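You operate a simulated robot arm through the tools that you are given. There is no shell and no other tool.

You are at the controls of a simulated two-armed robot. One attempt, no reset.

Task
Jack the motor to 0.00 offset, lock the slide, then shut the guard.
Fine: read the offset screen; free the slide lock before the jack screw knob turns.

It is judged by the outcome, as a careful person would: the job done as asked, and still so three seconds after it is handed in. It fails if anything else is knocked over, pushed out of place, dropped, spilled or broken.

Robot
Two 7-joint arms with two-finger parallel grippers on one trunk that stands fixed in place. Base frame: the origin is at the foot of the trunk, x ahead of it, y to its left, z up; the work surface is at about z = 850. Units: mm, degrees, N and s.
The left shoulder is at [70, 164, 1370], the right one opposite. With the tool pointing down near the work surface each hand reaches from about 240 to 840 mm from the base axis, measured 20 degrees to its own side. Payload 3.43 kg a hand.
The tool frame of a hand sits at the grasp point between the pads (the TCP): z along the fingers, y along the line on which they close. The tips reach 34 mm beyond it. The gripper opens to 128 mm. The fingers are 24 mm wide and 12 mm thick; the gripper's body (48 by 130 mm) begins 96 mm behind the TCP.
Orientation is that of the tool frame in the base frame, as a unit quaternion [w, x, y, z]. With the fingers straight down and closing along the base's y, the tool's x points along the base's -x, its y along +y and its z along -z.

Tools
- The arms move only by the tool play_rows. It takes "left_rows", "right_rows" or both (then of equal length, played together; a hand with none holds still); each is a list of rows, each a list of 3 entries, a list of its own where there are three numbers: the shift along the base's x, y, z in units of 500 mm (1.0 is 500 mm), then the turn, a rotation vector about the base's x, y, z in units of 180 degrees (1.0 is 180 degrees), then the opening in per cent of the stroke, from 0 (shut) to 100 (fully open). In form: [[[x, y, z], [wx, wy, wz], grip], ...]. A call has 1 to 20 rows; each row is the pose to reach, as a shift and turn from the pose commanded when the call began. A call with a number of a shift or a turn outside -1 to 1 is refused whole. A row lasts 0.2 s, in which the tool goes at most 50 mm and 8.6 degrees; a call with a longer step from one row to the next is refused whole, and so is a gripper value outside its range. Where a pose cannot be reached the arm comes as near as it can. A force on the tool above 40 N (or 10 N above the force at the start of the call, whichever is more), or a blocked arm, ends the call early, and 0.2 s more pass. Each finger travels about 153 mm/s and halts on what it meets, pressing with about 33 N; the grip force reading is that of the motor and also rises with nothing between the fingers. The clock runs only during rows and for 0.2 s after the last one: add rows that repeat a pose to give the fingers time. It gives the time, the measured TCP pose, the force on the tool (base axes), the opening and the grip force at its end, in the units of the frame above (readings bear some noise), with the torque about the TCP (base axes, N m) and any sound that the robot's microphone picked up, and new pictures: "pictures" is both (left out), scene, wrist or none (wrist: the cameras of the hands that moved).
- Cameras (640 x 400 px; columns grow to the right, rows downward): "scene" is now at [129.8, 38.1, 1595.8]; the picture's right is [0.42, -0.91, 0.00], its down [-0.53, -0.24, -0.81] and it looks along [0.74, 0.34, -0.58] (base axes); focal length 355 px, centre (320, 200). "left" rides on the left gripper at [76, 11, -160] in its tool frame; the picture's right is [-0.15, 0.99, 0.00], its down [-0.88, -0.13, -0.46] and it looks along [-0.45, -0.07, 0.89] (tool axes); focal length 234 px, centre (320, 200). "right" rides on the right gripper at [76, -11, -160] in its tool frame; the picture's right is [0.15, 0.99, 0.00], its down [-0.88, 0.13, -0.46] and it looks along [-0.45, 0.07, 0.89] (tool axes); focal length 234 px, centre (320, 200). There is no depth. A picture from a camera that has moved, and an enlarged one, comes with that camera's place and axes in the base frame and with its lens.
- move_column(by): slides the trunk up (or, below 0, down) by that many mm; the arms and the scene camera ride with it, the base frame stays. It gives what a move gives, with no picture.
- aim_head(pan, tilt): turns the head with the scene camera to pan (to the left, within 86 degrees either way) and tilt (down, from -29 to 69), counted from straight ahead of the robot. It gives what a move gives, and a new picture of the scene camera.
- inspect(camera, box): a new picture of the part [left, top, right, bottom] of that camera's present view, enlarged. No time passes.
- finish_job(): hands the job in; it is judged then, once.

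Nothing tells you positions but the pictures and the camera data. Unless the task says otherwise, let go and move clear before handing in.

The tools are called after "Emit:" by a JSON object that holds its "op" and its "data". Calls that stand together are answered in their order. play_rows: Moves the arms, as the interface text tells. Its arguments: {"type":"object","properties":{"left_rows":{"type":"array","items":{"type":"array"}},"right_rows":{"type":"array","items":{"type":"array"}},"pictures":{"type":"string","enum":["both","scene","wrist","none"]}},"required":[]} The other tools are called the same way: move_column (by) slides the trunk up or down; aim_head (pan, tilt) turns the head that bears the scene camera; inspect (camera, box) takes an enlarged picture of a part of a camera's view; finish_job () hands the job in.

At the start:

```text
t: 0.0
left_tool_pos: [476.2, 540.4, 1355.7]
left_ee_rot: [-0.001, 0.0, 1.0, 0.0]
left_wrist_force: [-0.7, -0.6, 0.0]
left_wrist_torque: [0.02, 0.02, -0.01]
left_gripper_width: 128.1
left_finger_force: 0.0
right_tool_pos: [577.0, 103.5, 1284.7]
right_ee_rot: [0.001, 0.001, 1.0, 0.0]
right_wrist_force: [-0.5, -0.1, -0.1]
right_wrist_torque: [-0.01, 0.01, 0.02]
right_gripper_width: 127.9
right_finger_force: 0.1
trunk travel left (down, up): [-850.0, 90.0]
head pan, tilt: [24.6, 35.7]
```

scene: 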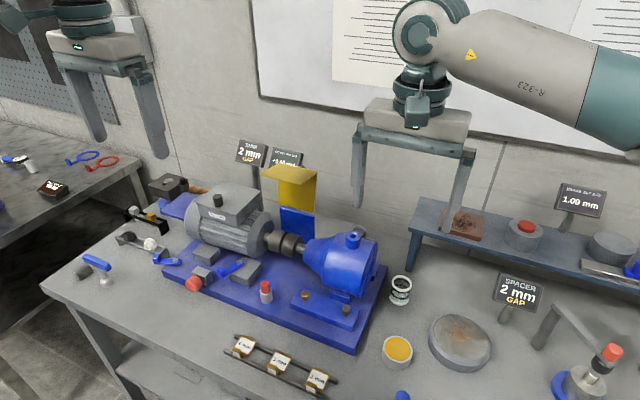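
right: 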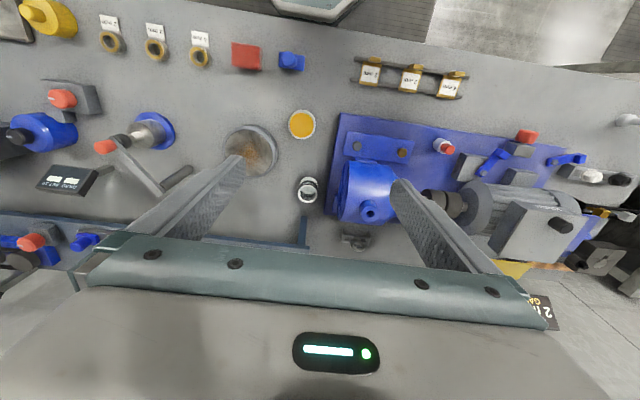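
left: 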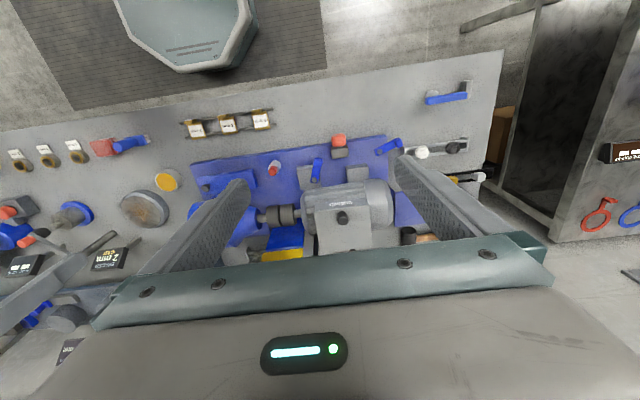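

I see a motor and pump on a blue base plate, a yellow guard standing open behind the coupling, and a red knob and blue lever at the front of the motor. I'll look closer before moving.

Emit:
{"op": "inspect", "data": {"camera": "scene", "box": [150, 170, 310, 320]}}

Emit:
{"op": "inspect", "data": {"camera": "scene", "box": [220, 130, 390, 240]}}

Emit:
{"op": "inspect", "data": {"camera": "left", "box": [180, 80, 500, 280]}}

Emit:
{"op": "inspect", "data": {"camera": "scene", "box": [60, 190, 200, 290]}}

```text
2.67 times, centred on (230, 245) of scene
camera zoom: at [129.8, 38.1, 1595.8], right [0.42, -0.91, 0.0], down [-0.53, -0.24, -0.81], along [0.74, 0.34, -0.58], focal length 946 px, centre (560, 80)
```

zoom: 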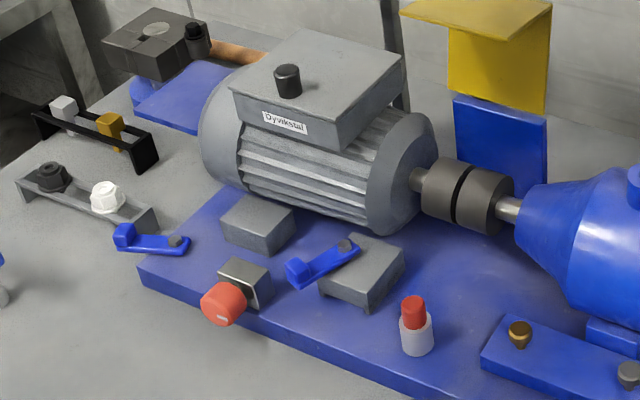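

```text
3.64 times, centred on (305, 185) of scene
camera zoom: at [129.8, 38.1, 1595.8], right [0.42, -0.91, 0.0], down [-0.53, -0.24, -0.81], along [0.74, 0.34, -0.58], focal length 1291 px, centre (374, 254)
```

zoom: 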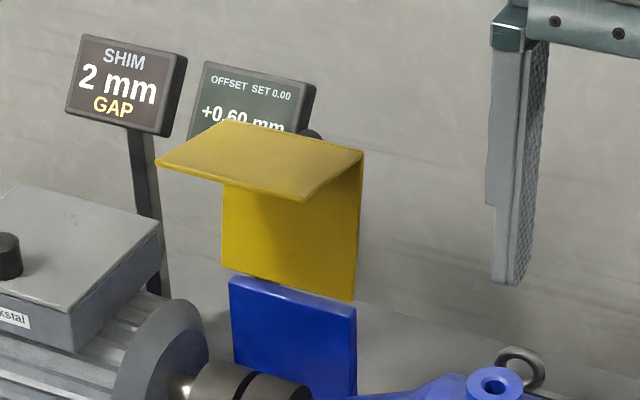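

```text
2.00 times, centred on (340, 180) of left
camera zoom: at [401.7, 549.8, 1515.7], right [0.15, 0.99, 0.0], down [0.88, -0.13, 0.46], along [0.45, -0.07, -0.89], focal length 468 px, centre (280, 240)
```

zoom: 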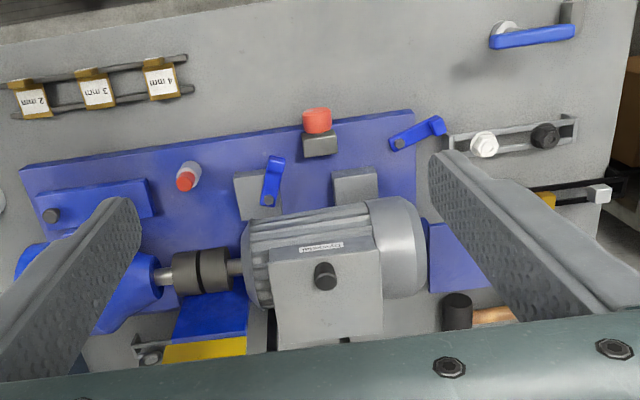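

```text
4.00 times, centred on (130, 240) of scene
camera zoom: at [129.8, 38.1, 1595.8], right [0.42, -0.91, 0.0], down [-0.53, -0.24, -0.81], along [0.74, 0.34, -0.58], focal length 1420 px, centre (1080, 40)
```

zoom: 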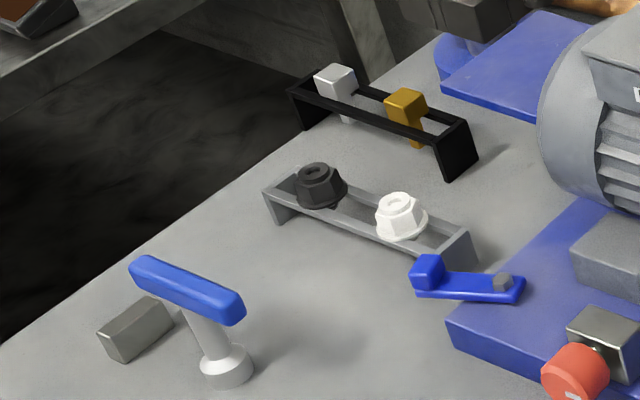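

The red jack knob is near (547, 578, 900), facing the robot. Two blue levers sit nearby, and the screen reads about +0.60 mm. I'll park the right arm away and bring the left hand lower for a close look.

Emit:
{"op": "play_rows", "data": {"left_rows": [[[0, 0, -0.08], [0, 0, 0], 100], [[0, 0, -0.16], [0, 0, 0], 100], [[0, 0, -0.24], [0, 0, 0], 100], [[0, 0, -0.3], [0, 0, 0], 100]], "right_rows": [[[-0.06, -0.06, 0], [0, 0, 0], 100], [[-0.12, -0.12, 0], [0, 0, 0], 100], [[-0.18, -0.18, 0], [0, 0, 0], 100], [[-0.24, -0.24, 0], [0, 0, 0], 100]]}}

Emit:
{"op": "inspect", "data": {"camera": "left", "box": [160, 40, 480, 240]}}

Emit:
{"op": "inspect", "data": {"camera": "scene", "box": [220, 130, 390, 240]}}

```text
t: 1.0
left_tool_pos: [476.2, 539.5, 1206.5]
left_ee_rot: [0.0, 0.0, 1.0, 0.0]
left_wrist_force: [0.3, 0.2, 0.2]
left_wrist_torque: [0.06, -0.03, -0.02]
left_gripper_width: 128.0
left_finger_force: 0.1
right_tool_pos: [456.2, -17.1, 1283.7]
right_ee_rot: [0.001, 0.001, 1.0, 0.0]
right_wrist_force: [-0.9, -0.3, 0.3]
right_wrist_torque: [0.03, 0.0, -0.02]
right_gripper_width: 128.1
right_finger_force: 0.1
trunk travel left (down, up): [-850.0, 90.0]
head pan, tilt: [24.6, 35.7]
camera scene: at [129.4, 36.5, 1596.0], right [0.42, -0.91, 0.0], down [-0.53, -0.24, -0.81], along [0.74, 0.34, -0.58], focal length 355 px, centre (320, 200)
camera right: at [380.5, -28.6, 1443.8], right [-0.14, 0.99, 0.0], down [0.88, 0.13, 0.46], along [0.45, 0.07, -0.89], focal length 234 px, centre (320, 200)
camera left: at [400.4, 548.9, 1366.4], right [0.15, 0.99, 0.0], down [0.88, -0.13, 0.46], along [0.45, -0.07, -0.89], focal length 234 px, centre (320, 200)
```

scene: 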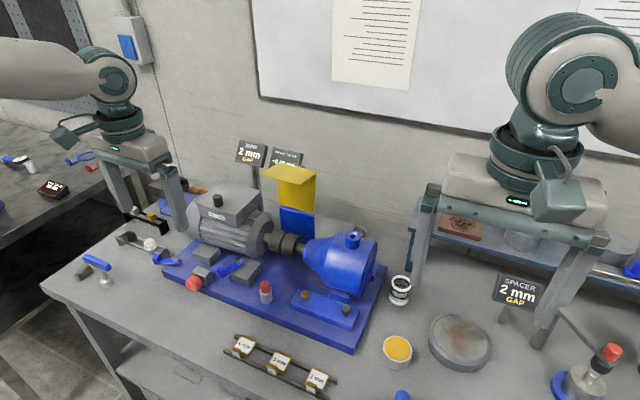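
right: 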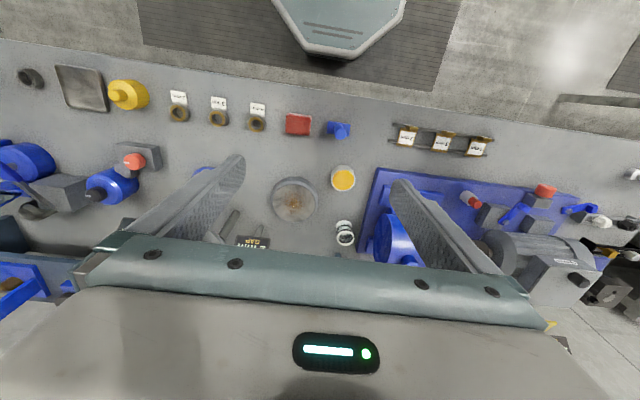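
left: 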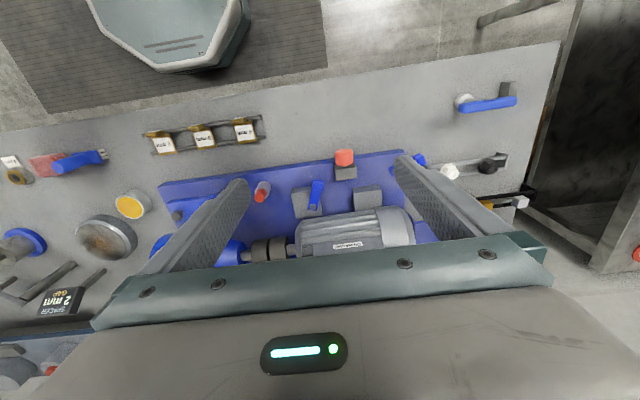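

```text
2.00 times, centred on (320, 140) of left
camera zoom: at [400.4, 548.9, 1366.4], right [0.15, 0.99, 0.0], down [0.88, -0.13, 0.46], along [0.45, -0.07, -0.89], focal length 468 px, centre (320, 320)
```

zoom: 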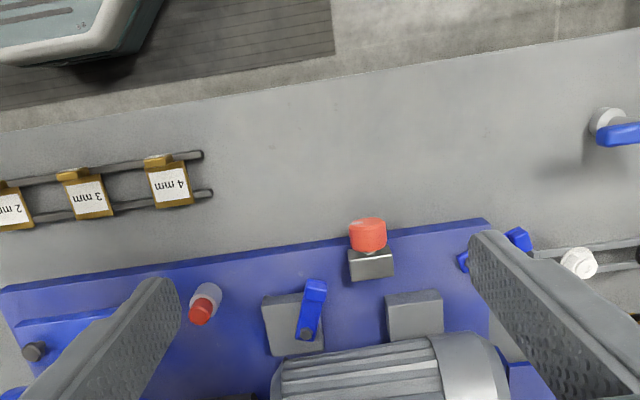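

```text
3.64 times, centred on (305, 185) of scene
camera zoom: at [129.4, 36.5, 1596.0], right [0.42, -0.91, 0.0], down [-0.53, -0.24, -0.81], along [0.74, 0.34, -0.58], focal length 1291 px, centre (374, 254)
```

zoom: 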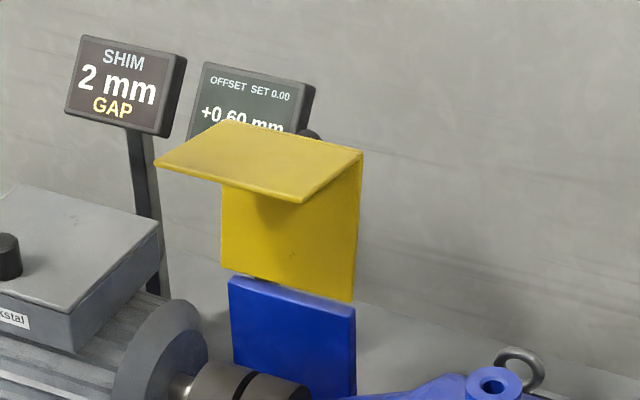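

Emit:
{"op": "inspect", "data": {"camera": "scene", "box": [145, 225, 225, 300]}}

Emit:
{"op": "inspect", "data": {"camera": "scene", "box": [190, 225, 290, 310]}}

Emit:
{"op": "move_column", "data": {"by": 90}}

```text
5.33 times, centred on (185, 262) of scene
camera zoom: at [129.4, 36.5, 1596.0], right [0.42, -0.91, 0.0], down [-0.53, -0.24, -0.81], along [0.74, 0.34, -0.58], focal length 1893 px, centre (1040, -133)
```

zoom: 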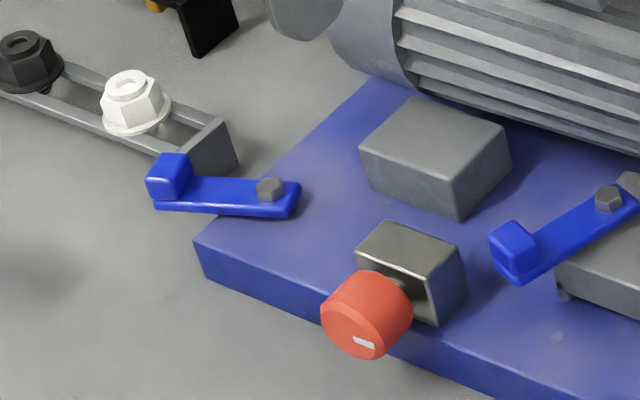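

```text
4.71 times, centred on (240, 268) of scene
camera zoom: at [129.4, 36.5, 1596.0], right [0.42, -0.91, 0.0], down [-0.53, -0.24, -0.81], along [0.74, 0.34, -0.58], focal length 1670 px, centre (696, -118)
```

zoom: 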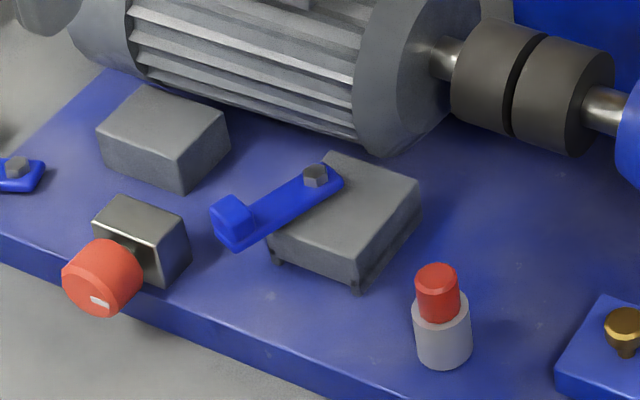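

```text
t: 2.2
left_tool_pos: [476.1, 538.6, 1296.4]
left_ee_rot: [0.0, -0.001, 1.0, 0.0]
left_wrist_force: [0.2, -0.1, -0.5]
left_wrist_torque: [-0.06, 0.0, 0.01]
left_gripper_width: 128.1
left_finger_force: 0.0
right_tool_pos: [457.0, -16.7, 1373.4]
right_ee_rot: [0.0, 0.001, 1.0, 0.001]
right_wrist_force: [-0.2, -0.3, 0.5]
right_wrist_torque: [0.02, 0.0, 0.02]
right_gripper_width: 127.9
right_finger_force: 0.0
trunk travel left (down, up): [-940.0, 0.0]
head pan, tilt: [24.6, 35.7]
```

Emit:
{"op": "inspect", "data": {"camera": "scene", "box": [220, 150, 380, 250]}}

Emit:
{"op": "inspect", "data": {"camera": "scene", "box": [0, 0, 640, 400]}}

Emit:
{"op": "play_rows", "data": {"left_rows": [[[-0.08, 0.04, -0.04], [0, 0, 0], 100], [[-0.12, 0.08, -0.12], [0, 0, 0], 100], [[-0.12, 0.16, -0.16], [0, 0, 0], 100], [[-0.12, 0.22, -0.22], [0, 0, 0], 100], [[-0.12, 0.26, -0.3], [0, 0, 0], 100]]}}

```text
4.00 times, centred on (300, 200) of scene
camera zoom: at [129.7, 37.8, 1685.8], right [0.42, -0.91, 0.0], down [-0.53, -0.24, -0.81], along [0.74, 0.34, -0.58], focal length 1420 px, centre (400, 200)
```

zoom: 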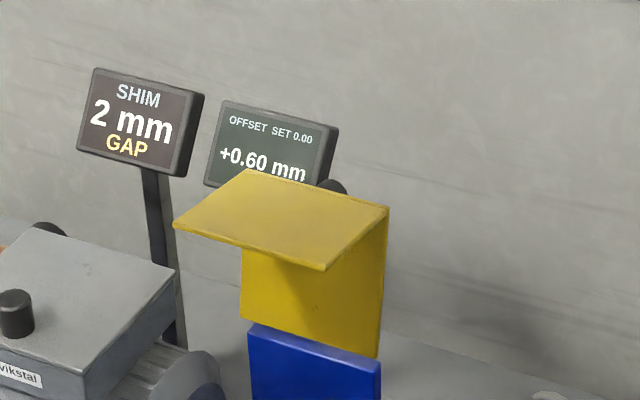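

```text
1.00 times, centred on (320, 200) of scene (not enlarged: the box is as wide or as high as the picture)
camera zoom: at [129.7, 37.8, 1685.8], right [0.42, -0.91, 0.0], down [-0.53, -0.24, -0.81], along [0.74, 0.34, -0.58], focal length 355 px, centre (320, 200)
```

zoom: 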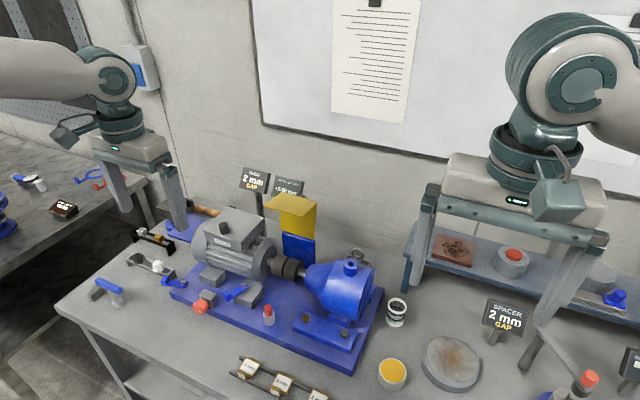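

```text
t: 3.5
left_tool_pos: [415.5, 671.7, 1145.1]
left_ee_rot: [0.0, -0.001, 1.0, 0.0]
left_wrist_force: [-0.9, 0.6, -1.0]
left_wrist_torque: [-0.04, 0.02, 0.03]
left_gripper_width: 128.1
left_finger_force: 0.1
right_tool_pos: [456.3, -14.2, 1373.2]
right_ee_rot: [0.001, 0.001, 1.0, 0.0]
right_wrist_force: [-0.6, -0.3, -0.5]
right_wrist_torque: [-0.02, 0.0, -0.02]
right_gripper_width: 127.9
right_finger_force: 0.1
trunk travel left (down, up): [-940.0, 0.0]
head pan, tilt: [24.6, 35.7]
camera scene: at [129.3, 41.1, 1685.9], right [0.42, -0.91, 0.0], down [-0.53, -0.25, -0.81], along [0.74, 0.34, -0.58], focal length 355 px, centre (320, 200)
camera left: at [340.7, 683.2, 1304.6], right [0.15, 0.99, 0.0], down [0.88, -0.13, 0.46], along [0.45, -0.07, -0.89], focal length 234 px, centre (320, 200)
```

scene: 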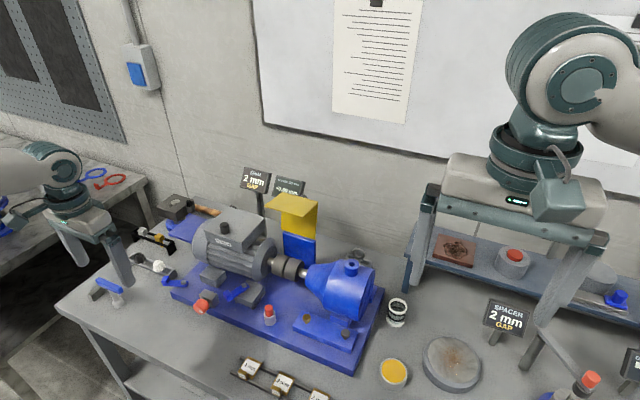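
left: 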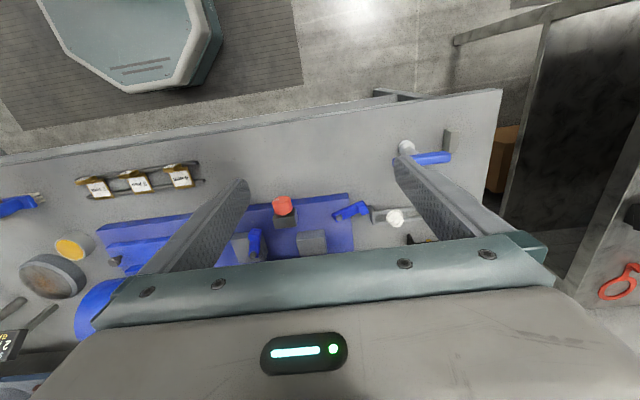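

Emit:
{"op": "inspect", "data": {"camera": "left", "box": [220, 170, 400, 280]}}

Emit:
{"op": "inspect", "data": {"camera": "scene", "box": [150, 250, 210, 290]}}

Emit:
{"op": "inspect", "data": {"camera": "scene", "box": [190, 260, 290, 325]}}

```text
3.56 times, centred on (310, 225) of left
camera zoom: at [340.7, 683.2, 1304.6], right [0.15, 0.99, 0.0], down [0.88, -0.13, 0.46], along [0.45, -0.07, -0.89], focal length 833 px, centre (356, 111)
```

zoom: 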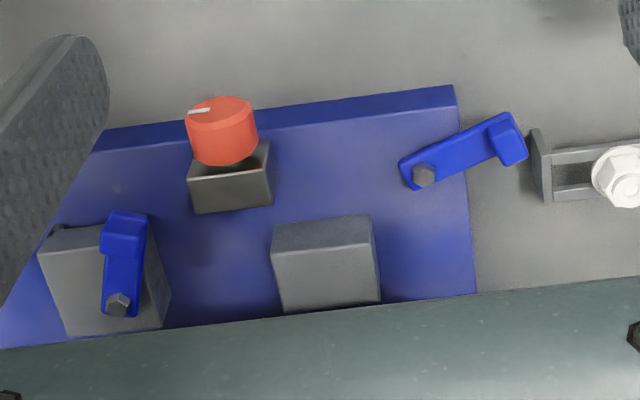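

```text
10.00 times, centred on (180, 270) of scene
camera zoom: at [129.3, 41.1, 1685.9], right [0.42, -0.91, 0.0], down [-0.53, -0.25, -0.81], along [0.74, 0.34, -0.58], focal length 3549 px, centre (1720, -500)
```

zoom: 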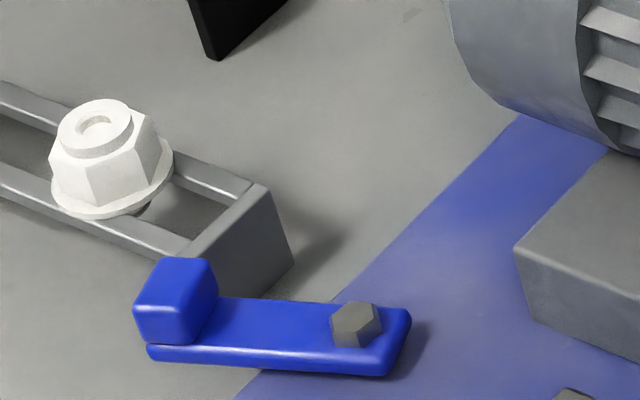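

```text
6.15 times, centred on (240, 292) of scene
camera zoom: at [129.3, 41.1, 1685.9], right [0.42, -0.91, 0.0], down [-0.53, -0.25, -0.81], along [0.74, 0.34, -0.58], focal length 2184 px, centre (812, -369)
```

zoom: 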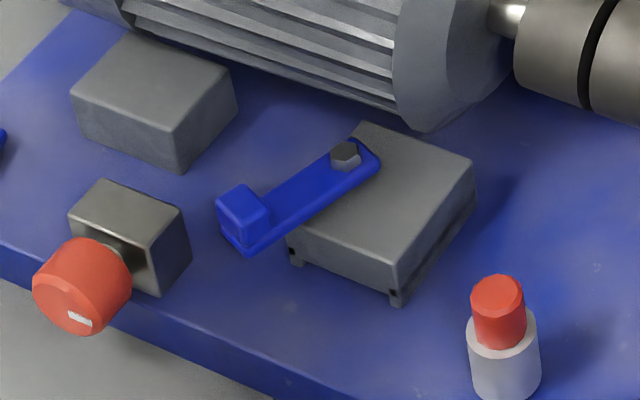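

The screen reads +0.60 mm. I take lever B, on the plate corner near (595, 684), to be the slide lock. Lever A sits on the foot with the shim gap. Lever B is far out, so I'll lower the trunk for reach while keeping the hands high.

Emit:
{"op": "play_rows", "data": {"left_rows": [[[0.03, 0.02, 0.09], [0, 0, -0.04], 60], [[0.06, 0.04, 0.18], [0, 0, -0.08], 60], [[0.09, 0.06, 0.26], [0, 0, -0.12], 60], [[0.12, 0.07, 0.32], [0, 0, -0.16], 60], [[0.15, 0.08, 0.34], [0, 0, -0.2], 60], [[0.18, 0.09, 0.34], [0, 0, -0.24], 60], [[0.2, 0.1, 0.34], [0, 0, -0.28], 60], [[0.22, 0.11, 0.34], [0, 0, -0.32], 60], [[0.22, 0.12, 0.34], [0, 0, -0.35], 60]], "pictures": "none"}}

Emit:
{"op": "move_column", "data": {"by": -190}}

Emit:
{"op": "inspect", "data": {"camera": "left", "box": [0, 0, 640, 400]}}

Emit:
{"op": "inspect", "data": {"camera": "scene", "box": [0, 0, 640, 400]}}

```text
t: 5.5
left_tool_pos: [525.1, 731.3, 1315.2]
left_ee_rot: [0.0, 0.522, 0.853, 0.001]
left_wrist_force: [0.1, -0.7, 0.2]
left_wrist_torque: [0.01, 0.0, 0.03]
left_gripper_width: 76.9
left_finger_force: 0.1
right_tool_pos: [455.7, -15.2, 1374.7]
right_ee_rot: [0.0, 0.001, 1.0, -0.001]
right_wrist_force: [0.4, 0.2, 0.3]
right_wrist_torque: [-0.04, 0.0, -0.02]
right_gripper_width: 127.9
right_finger_force: 0.0
trunk travel left (down, up): [-940.0, 0.0]
head pan, tilt: [24.6, 35.7]
```

```text
t: 7.5
left_tool_pos: [526.6, 729.8, 1127.1]
left_ee_rot: [0.001, 0.521, 0.853, 0.001]
left_wrist_force: [-0.4, 0.3, 0.8]
left_wrist_torque: [-0.02, -0.03, 0.03]
left_gripper_width: 76.9
left_finger_force: 0.1
right_tool_pos: [456.3, -16.7, 1183.2]
right_ee_rot: [0.001, 0.0, 1.0, 0.0]
right_wrist_force: [-0.4, 0.7, -0.5]
right_wrist_torque: [-0.01, 0.03, 0.0]
right_gripper_width: 128.1
right_finger_force: 0.0
trunk travel left (down, up): [-750.0, 190.0]
head pan, tilt: [24.6, 35.7]
```

```text
1.00 times, centred on (320, 200) of left (not enlarged: the box is as wide or as high as the picture)
camera zoom: at [502.0, 801.7, 1285.7], right [0.95, 0.32, 0.0], down [0.28, -0.84, 0.46], along [0.15, -0.43, -0.89], focal length 234 px, centre (320, 200)
```

zoom: 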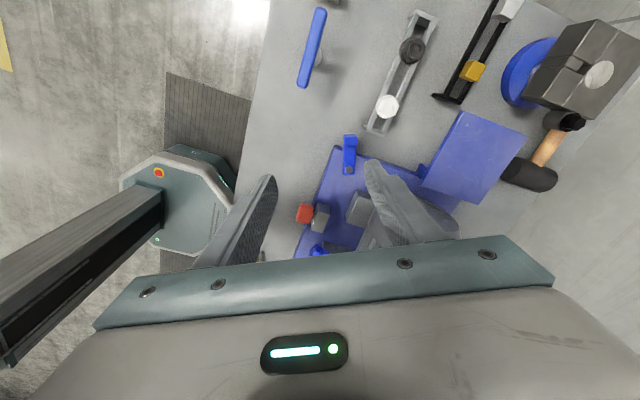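

```text
1.00 times, centred on (320, 200) of scene (not enlarged: the box is as wide or as high as the picture)
camera zoom: at [129.6, 38.0, 1495.9], right [0.42, -0.91, 0.0], down [-0.53, -0.24, -0.81], along [0.74, 0.34, -0.58], focal length 355 px, centre (320, 200)
```

zoom: 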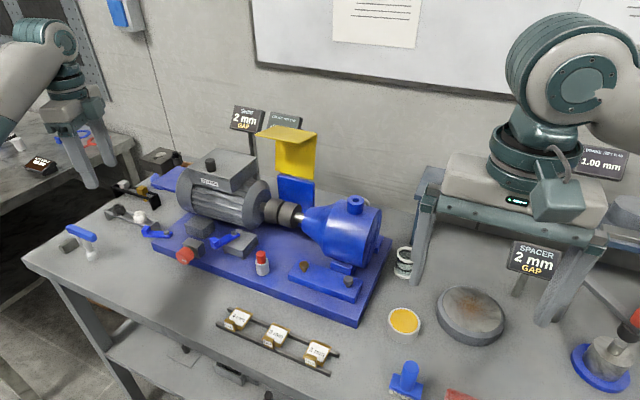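

Emit:
{"op": "inspect", "data": {"camera": "left", "box": [290, 110, 410, 185]}}

Emit:
{"op": "inspect", "data": {"camera": "scene", "box": [220, 100, 330, 190]}}

```text
5.33 times, centred on (350, 148) of left
camera zoom: at [502.0, 801.7, 1285.7], right [0.95, 0.32, 0.0], down [0.28, -0.84, 0.46], along [0.15, -0.43, -0.89], focal length 1249 px, centre (160, 480)
```

zoom: 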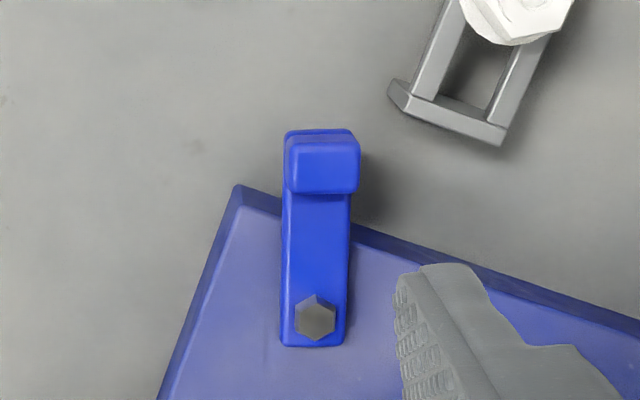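

```text
4.44 times, centred on (275, 145) of scene
camera zoom: at [129.6, 38.0, 1495.9], right [0.42, -0.91, 0.0], down [-0.53, -0.24, -0.81], along [0.74, 0.34, -0.58], focal length 1577 px, centre (520, 444)
```

zoom: 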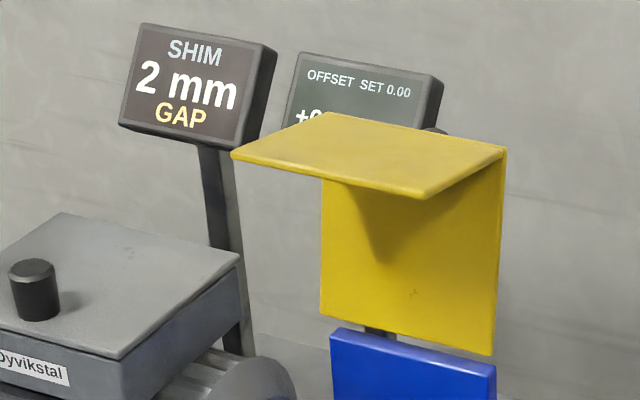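

Emit:
{"op": "play_rows", "data": {"left_rows": [[[0.05, 0.005, 0], [0, 0, -0.036], 50], [[0.098, 0.01, -0.04], [0, 0, -0.036], 40], [[0.098, 0.01, -0.12], [0, 0, -0.036], 36], [[0.098, 0.01, -0.2], [0, 0, -0.036], 36], [[0.098, 0.01, -0.28], [0, 0, -0.036], 36]]}}

Emit:
{"op": "inspect", "data": {"camera": "left", "box": [240, 100, 400, 200]}}

Emit:
{"op": "inspect", "data": {"camera": "scene", "box": [60, 170, 220, 280]}}

```text
t: 8.7
left_tool_pos: [575.4, 734.3, 983.9]
left_ee_rot: [0.0, 0.57, 0.821, -0.001]
left_wrist_force: [-0.5, -0.2, 0.3]
left_wrist_torque: [0.02, 0.01, 0.03]
left_gripper_width: 46.3
left_finger_force: 0.1
right_tool_pos: [456.8, -14.7, 1182.6]
right_ee_rot: [-0.001, 0.001, 1.0, 0.0]
right_wrist_force: [0.3, 0.4, 0.0]
right_wrist_torque: [0.02, 0.0, 0.03]
right_gripper_width: 128.0
right_finger_force: 0.0
trunk travel left (down, up): [-750.0, 190.0]
head pan, tilt: [24.6, 35.7]
camera scene: at [130.4, 38.7, 1495.8], right [0.42, -0.91, 0.0], down [-0.53, -0.24, -0.81], along [0.74, 0.34, -0.58], focal length 355 px, centre (320, 200)
camera left: at [560.1, 809.0, 1144.1], right [0.98, 0.21, 0.0], down [0.19, -0.87, 0.46], along [0.1, -0.45, -0.89], focal length 234 px, centre (320, 200)
```

scene: 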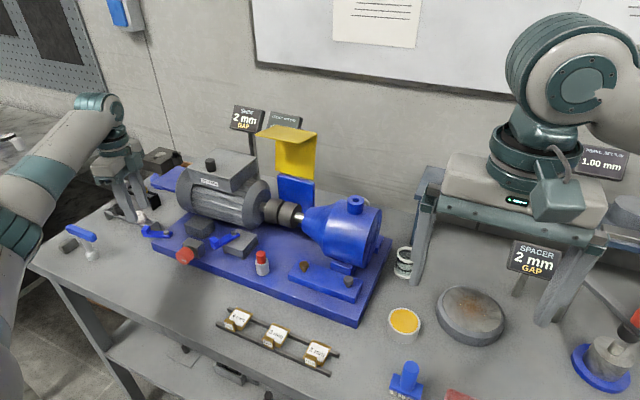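
left: 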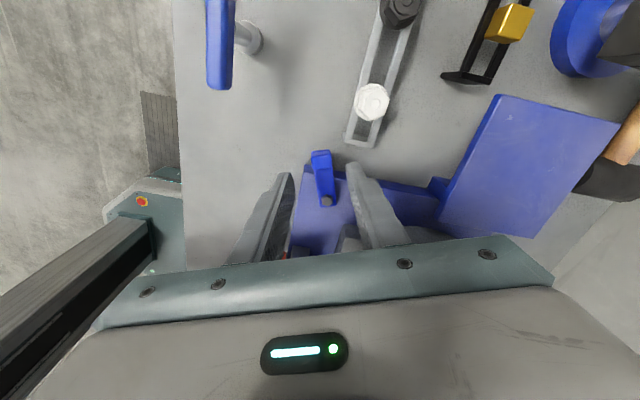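

```text
4.00 times, centred on (320, 150) of left
camera zoom: at [560.1, 809.0, 1144.1], right [0.98, 0.21, 0.0], down [0.19, -0.87, 0.46], along [0.1, -0.45, -0.89], focal length 937 px, centre (320, 400)
```

zoom: 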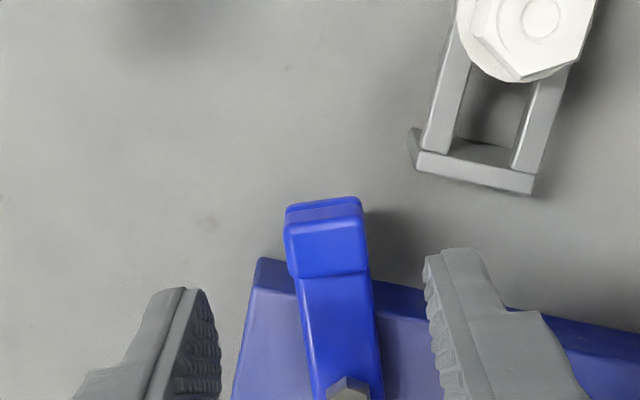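

```text
3.64 times, centred on (140, 225) of scene
camera zoom: at [130.4, 38.7, 1495.8], right [0.42, -0.91, 0.0], down [-0.53, -0.24, -0.81], along [0.74, 0.34, -0.58], focal length 1291 px, centre (974, 109)
```

zoom: 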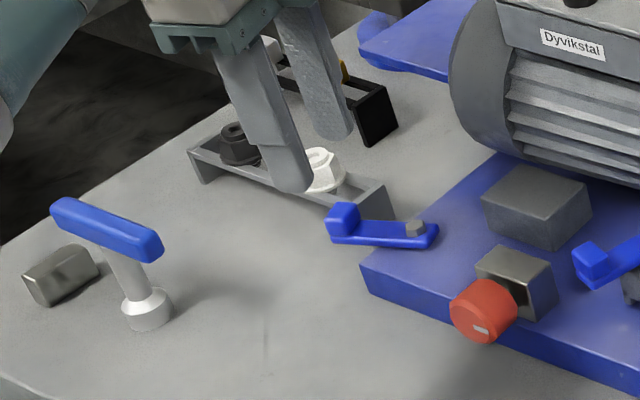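

Emit:
{"op": "play_rows", "data": {"left_rows": [[[0.004, 0, 0], [0, 0, 0], 28], [[0.004, 0, -0.05], [0, 0, 0], 28], [[0.004, 0, -0.09], [0, 0, 0], 28], [[0.004, 0, -0.114], [0, 0, 0], 28]]}}

Emit:
{"op": "inspect", "data": {"camera": "left", "box": [240, 100, 400, 200]}}

Emit:
{"op": "inspect", "data": {"camera": "scene", "box": [100, 190, 200, 260]}}

```text
t: 9.7
left_tool_pos: [577.4, 735.6, 928.1]
left_ee_rot: [0.0, 0.568, 0.823, 0.0]
left_wrist_force: [-0.3, -0.3, 0.1]
left_wrist_torque: [0.03, 0.01, 0.0]
left_gripper_width: 35.7
left_finger_force: 0.0
right_tool_pos: [457.0, -16.7, 1184.0]
right_ee_rot: [-0.001, 0.001, 1.0, 0.0]
right_wrist_force: [0.7, -0.6, -0.2]
right_wrist_torque: [-0.03, 0.0, 0.04]
right_gripper_width: 128.2
right_finger_force: 0.0
trunk travel left (down, up): [-750.0, 190.0]
head pan, tilt: [24.6, 35.7]
camera scene: at [130.0, 38.1, 1495.8], right [0.42, -0.91, 0.0], down [-0.53, -0.24, -0.81], along [0.74, 0.34, -0.58], focal length 355 px, centre (320, 200)
camera left: at [561.9, 809.3, 1088.2], right [0.98, 0.21, 0.0], down [0.19, -0.87, 0.46], along [0.1, -0.45, -0.89], focal length 234 px, centre (320, 200)
```

scene: 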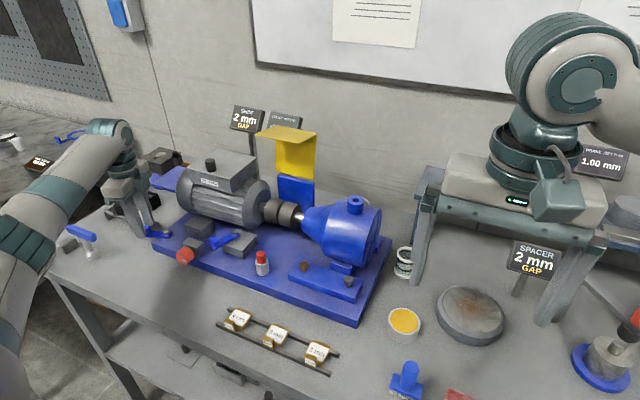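
left: 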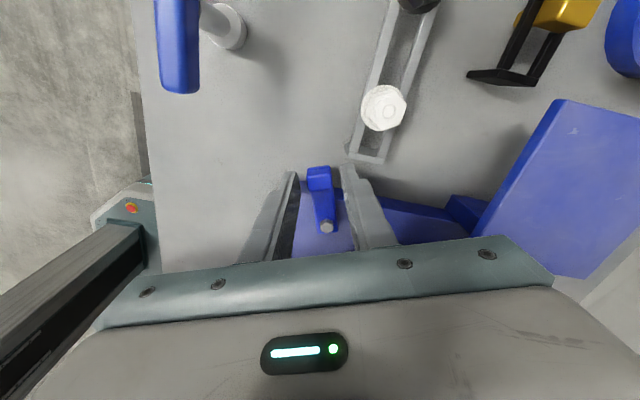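

```text
4.00 times, centred on (320, 150) of left
camera zoom: at [561.9, 809.3, 1088.2], right [0.98, 0.21, 0.0], down [0.19, -0.87, 0.46], along [0.1, -0.45, -0.89], focal length 937 px, centre (320, 400)
```

zoom: 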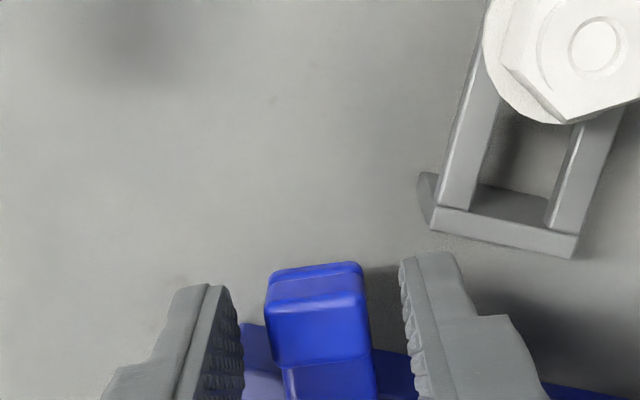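

```text
5.71 times, centred on (150, 225) of scene
camera zoom: at [130.0, 38.1, 1495.8], right [0.42, -0.91, 0.0], down [-0.53, -0.24, -0.81], along [0.74, 0.34, -0.58], focal length 2028 px, centre (1291, 57)
```

zoom: 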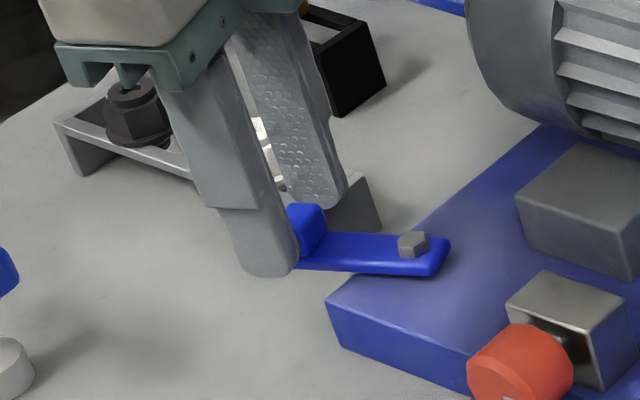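

Emit:
{"op": "play_rows", "data": {"left_rows": [[[-0.0062, -0.0028, 0], [0, 0, 0.0222], 28], [[-0.0124, -0.0056, 0], [0, 0, 0.0444], 28], [[-0.018, -0.0093, 0], [0, 0, 0.0667], 28], [[-0.024, -0.013, 0], [0, 0, 0.0889], 28], [[-0.0292, -0.0174, 0], [0, 0, 0.1111], 28], [[-0.0344, -0.0218, 0], [0, 0, 0.1333], 28]]}}

Emit:
{"op": "inspect", "data": {"camera": "left", "box": [240, 100, 400, 200]}}

Emit:
{"op": "inspect", "data": {"camera": "scene", "box": [100, 190, 200, 260]}}

```text
t: 11.1
left_tool_pos: [559.8, 723.7, 928.9]
left_ee_rot: [0.0, 0.386, 0.923, 0.0]
left_wrist_force: [0.2, -0.1, 0.6]
left_wrist_torque: [0.02, 0.0, 0.02]
left_gripper_width: 36.2
left_finger_force: 0.0
right_tool_pos: [456.6, -16.2, 1183.1]
right_ee_rot: [0.001, 0.001, 1.0, 0.0]
right_wrist_force: [0.3, -0.7, -0.5]
right_wrist_torque: [0.01, -0.05, -0.02]
right_gripper_width: 128.1
right_finger_force: 0.0
trunk travel left (down, up): [-750.0, 190.0]
head pan, tilt: [24.6, 35.7]
camera scene: at [129.7, 38.2, 1495.8], right [0.42, -0.91, 0.0], down [-0.53, -0.24, -0.81], along [0.74, 0.34, -0.58], focal length 355 px, centre (320, 200)
camera left: at [515.3, 785.3, 1088.4], right [0.81, 0.59, 0.0], down [0.53, -0.72, 0.46], along [0.27, -0.37, -0.89], focal length 234 px, centre (320, 200)
```

scene: 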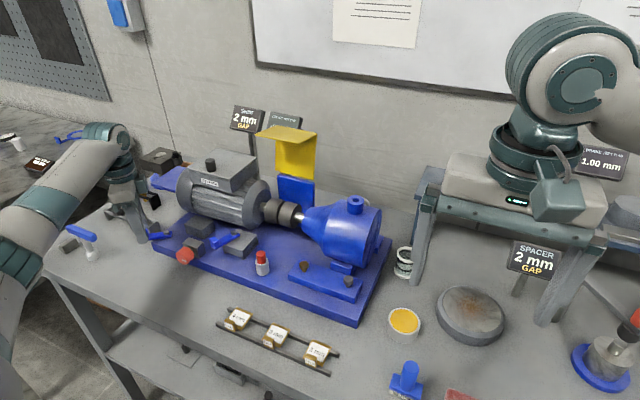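
left: 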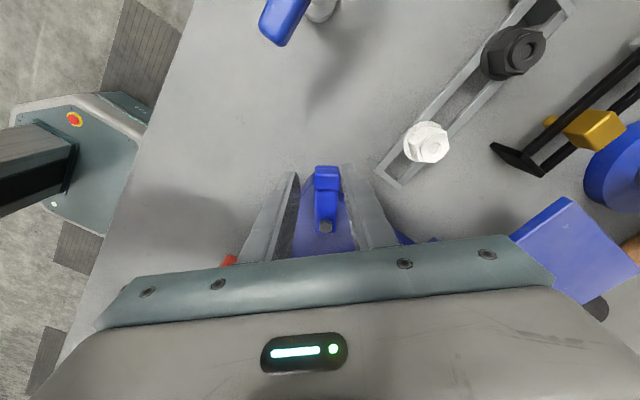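

```text
4.00 times, centred on (320, 150) of left
camera zoom: at [515.3, 785.3, 1088.4], right [0.81, 0.59, 0.0], down [0.53, -0.72, 0.46], along [0.27, -0.37, -0.89], focal length 937 px, centre (320, 400)
```

zoom: 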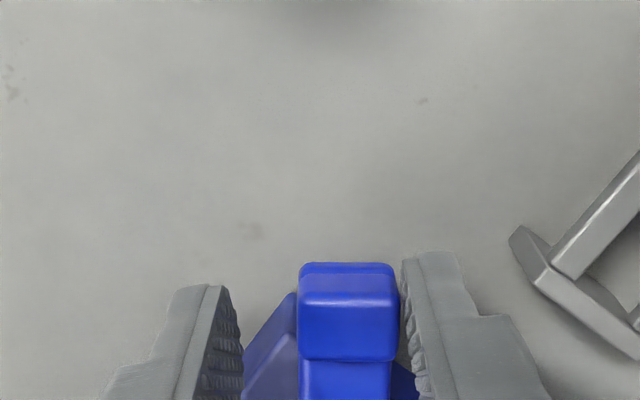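

```text
5.71 times, centred on (150, 225) of scene
camera zoom: at [129.7, 38.2, 1495.8], right [0.42, -0.91, 0.0], down [-0.53, -0.24, -0.81], along [0.74, 0.34, -0.58], focal length 2028 px, centre (1291, 57)
```

zoom: 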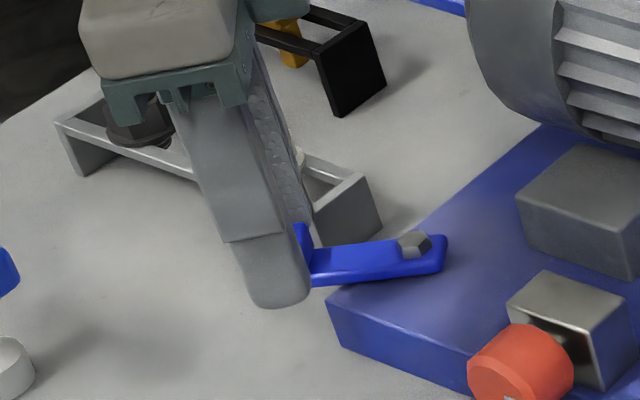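

The lever swings freely with little force. I'll continue the arc the same way until it meets its stop.

Emit:
{"op": "play_rows", "data": {"left_rows": [[[-0.009, -0.0102, 0], [0, 0, 0.0444], 28], [[-0.0164, -0.0216, 0], [0, 0, 0.0889], 28], [[-0.0222, -0.0338, 0], [0, 0, 0.1333], 28], [[-0.0264, -0.0468, 0], [0, 0, 0.1778], 28], [[-0.0286, -0.0602, 0], [0, 0, 0.2222], 28], [[-0.029, -0.0738, 0], [0, 0, 0.2667], 28], [[-0.0274, -0.0874, 0], [0, 0, 0.3111], 28], [[-0.024, -0.1004, 0], [0, 0, 0.3556], 28]]}}

Emit:
{"op": "inspect", "data": {"camera": "left", "box": [240, 100, 400, 200]}}

Emit:
{"op": "inspect", "data": {"camera": "scene", "box": [100, 190, 200, 260]}}

```text
t: 12.9
left_tool_pos: [545.6, 677.1, 928.2]
left_ee_rot: [0.001, -0.163, 0.987, 0.0]
left_wrist_force: [1.6, 14.5, 1.9]
left_wrist_torque: [0.4, 0.0, -0.19]
left_gripper_width: 42.8
left_finger_force: 6.2
right_tool_pos: [457.4, -12.7, 1184.3]
right_ee_rot: [0.0, -0.001, 1.0, -0.001]
right_wrist_force: [0.4, 0.2, 1.3]
right_wrist_torque: [-0.01, -0.01, 0.01]
right_gripper_width: 127.9
right_finger_force: 0.0
trunk travel left (down, up): [-750.0, 190.0]
head pan, tilt: [24.6, 35.7]
camera scene: at [129.8, 40.9, 1495.9], right [0.42, -0.91, 0.0], down [-0.53, -0.25, -0.81], along [0.74, 0.34, -0.58], focal length 355 px, centre (320, 200)
camera left: at [472.2, 662.5, 1088.0], right [-0.18, 0.98, 0.0], down [0.88, 0.16, 0.46], along [0.45, 0.08, -0.89], focal length 234 px, centre (320, 200)
```

scene: 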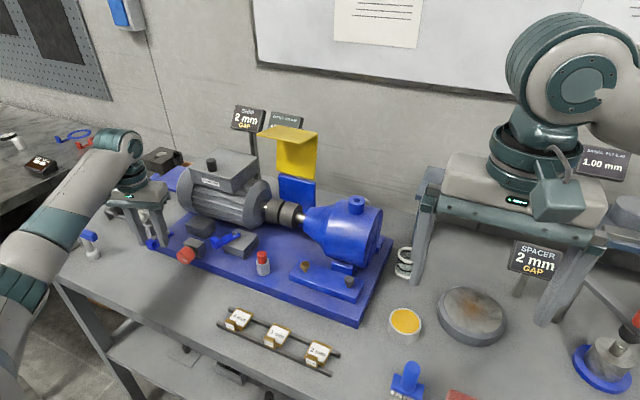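
left: 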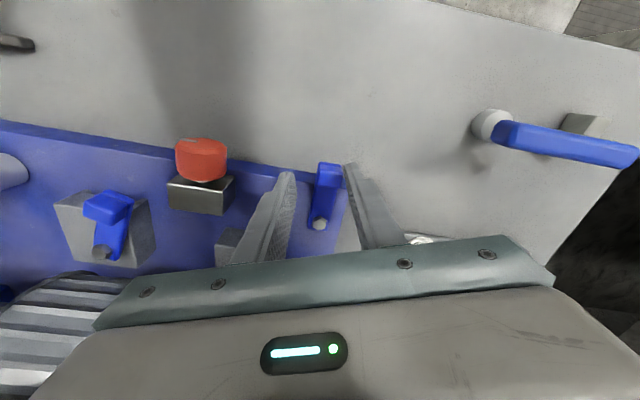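

```text
4.00 times, centred on (320, 150) of left
camera zoom: at [472.2, 662.5, 1088.0], right [-0.18, 0.98, 0.0], down [0.88, 0.16, 0.46], along [0.45, 0.08, -0.89], focal length 937 px, centre (320, 400)
```

zoom: 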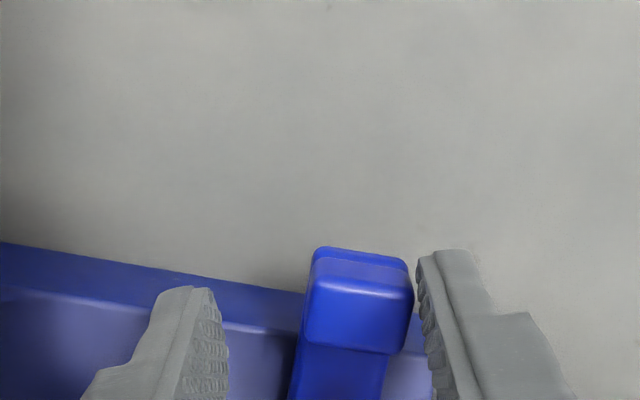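

```text
5.71 times, centred on (150, 225) of scene
camera zoom: at [129.8, 40.9, 1495.9], right [0.42, -0.91, 0.0], down [-0.53, -0.25, -0.81], along [0.74, 0.34, -0.58], focal length 2028 px, centre (1291, 57)
```

zoom: 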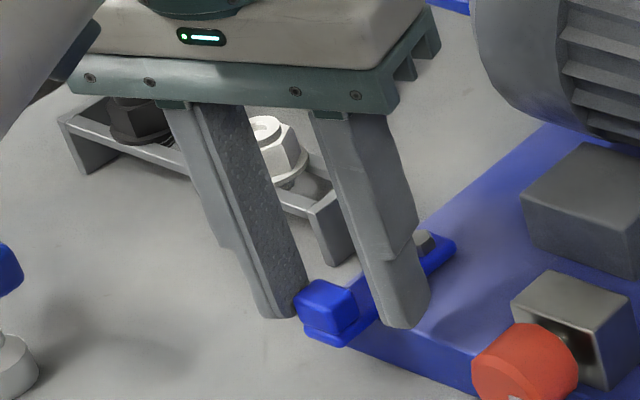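

The lever hit its stop after about 75° (14 N contact). I'll back off, lift clear, then raise the trunk so the screen can be read while I turn the knob.

Emit:
{"op": "play_rows", "data": {"left_rows": [[[0, 0.02, 0], [0, 0, 0], 34], [[0, 0.024, 0.02], [0, 0, 0], 36], [[0, 0.024, 0.08], [0, 0, 0], 36], [[0, 0, 0.14], [0, 0, -0.04], 50], [[0, -0.05, 0.14], [0, 0, -0.08], 70], [[0, -0.1, 0.14], [0, 0, -0.1], 70]], "pictures": "wrist"}}

Emit:
{"op": "move_column", "data": {"by": 190}}

Emit:
{"op": "inspect", "data": {"camera": "scene", "box": [220, 150, 380, 250]}}

Emit:
{"op": "inspect", "data": {"camera": "left", "box": [160, 80, 480, 280]}}

Emit:
{"op": "inspect", "data": {"camera": "scene", "box": [140, 220, 300, 320]}}

```text
t: 14.3
left_tool_pos: [547.4, 622.0, 998.8]
left_ee_rot: [0.001, -0.004, 1.0, 0.0]
left_wrist_force: [-0.1, -0.4, -0.6]
left_wrist_torque: [0.0, 0.0, 0.0]
left_gripper_width: 89.4
left_finger_force: 0.2
right_tool_pos: [458.5, -17.4, 1183.3]
right_ee_rot: [0.0, 0.002, 1.0, 0.0]
right_wrist_force: [-0.1, -0.8, 0.2]
right_wrist_torque: [-0.01, 0.0, -0.01]
right_gripper_width: 128.3
right_finger_force: 0.1
trunk travel left (down, up): [-750.0, 190.0]
head pan, tilt: [24.6, 35.7]
camera left: at [472.7, 632.0, 1158.1], right [0.14, 0.99, 0.0], down [0.88, -0.12, 0.46], along [0.45, -0.06, -0.89], focal length 234 px, centre (320, 200)
```

left: 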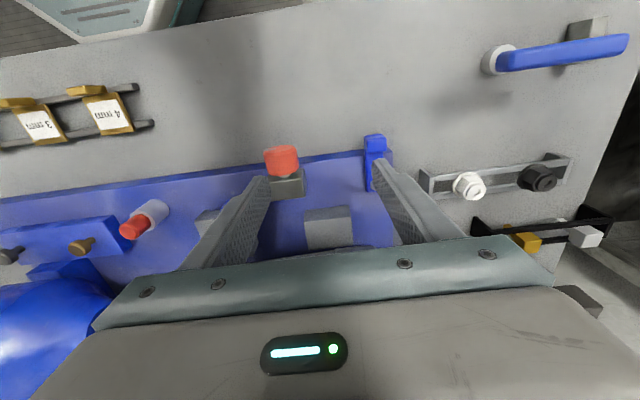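

```text
t: 16.4
left_tool_pos: [548.5, 624.1, 1188.2]
left_ee_rot: [0.0, -0.005, 1.0, 0.0]
left_wrist_force: [0.4, 0.1, 0.3]
left_wrist_torque: [-0.01, -0.01, 0.0]
left_gripper_width: 89.7
left_finger_force: 0.1
right_tool_pos: [455.8, -16.0, 1374.1]
right_ee_rot: [0.001, 0.001, 1.0, 0.0]
right_wrist_force: [-0.6, 0.6, 0.2]
right_wrist_torque: [-0.01, -0.01, 0.0]
right_gripper_width: 128.1
right_finger_force: 0.0
trunk travel left (down, up): [-940.0, 0.0]
head pan, tilt: [24.6, 35.7]
```

```text
4.00 times, centred on (300, 200) of scene
camera zoom: at [130.0, 38.2, 1685.8], right [0.42, -0.91, 0.0], down [-0.53, -0.24, -0.81], along [0.74, 0.34, -0.58], focal length 1420 px, centre (400, 200)
```

zoom: 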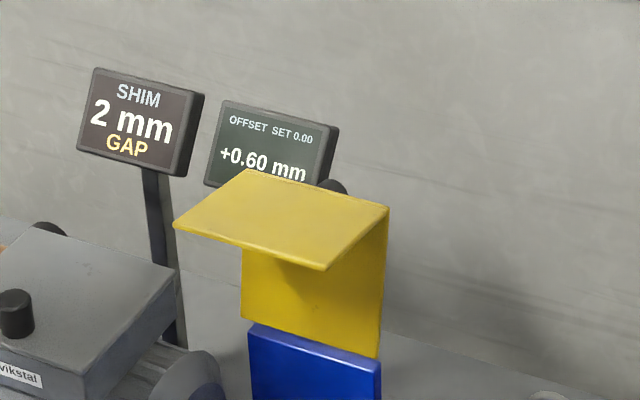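

```text
2.00 times, centred on (320, 180) of left
camera zoom: at [473.0, 632.7, 1347.5], right [0.14, 0.99, 0.0], down [0.88, -0.12, 0.46], along [0.45, -0.06, -0.89], focal length 468 px, centre (320, 240)
```

zoom: 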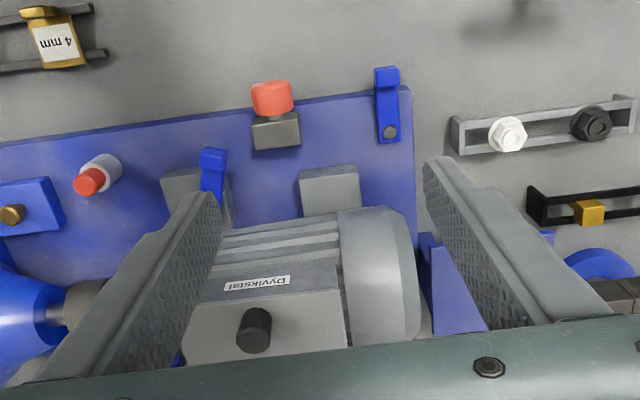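

```text
4.00 times, centred on (220, 270) of scene
camera zoom: at [130.0, 38.2, 1685.8], right [0.42, -0.91, 0.0], down [-0.53, -0.24, -0.81], along [0.74, 0.34, -0.58], focal length 1420 px, centre (720, -80)
```

zoom: 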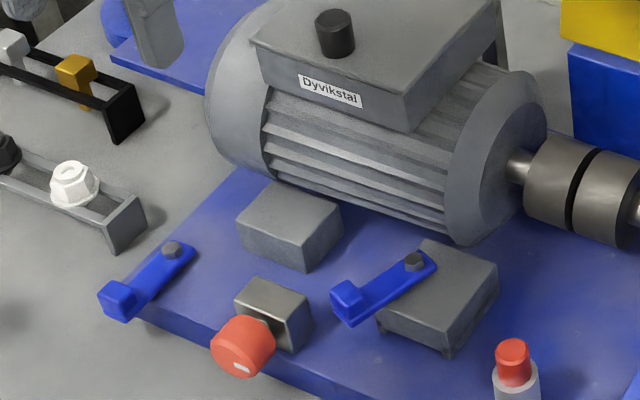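

Emit:
{"op": "inspect", "data": {"camera": "scene", "box": [185, 285, 225, 320]}}

Emit:
{"op": "inspect", "data": {"camera": "left", "box": [270, 100, 340, 160]}}

```text
11.43 times, centred on (205, 302) of scene
camera zoom: at [130.0, 38.2, 1685.8], right [0.42, -0.91, 0.0], down [-0.53, -0.24, -0.81], along [0.74, 0.34, -0.58], focal length 4056 px, centre (1634, -971)
```

zoom: 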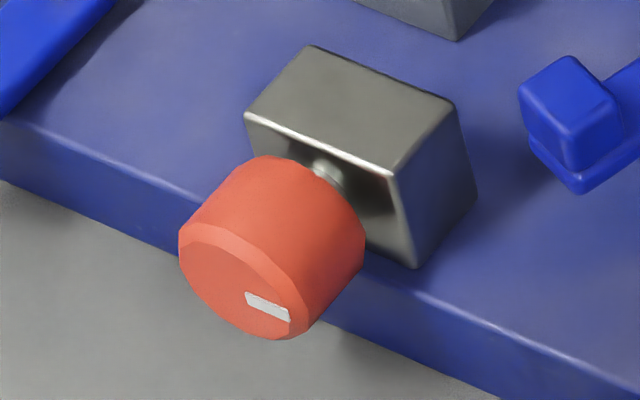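

```text
6.67 times, centred on (305, 130) of left
camera zoom: at [473.0, 632.7, 1347.5], right [0.14, 0.99, 0.0], down [0.88, -0.12, 0.46], along [0.45, -0.06, -0.89], focal length 1561 px, centre (420, 667)
```

zoom: 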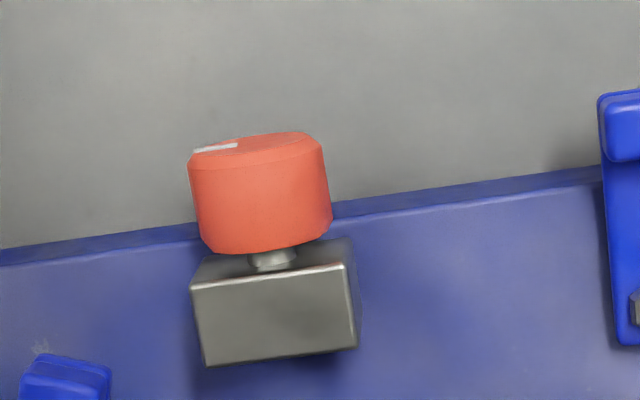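

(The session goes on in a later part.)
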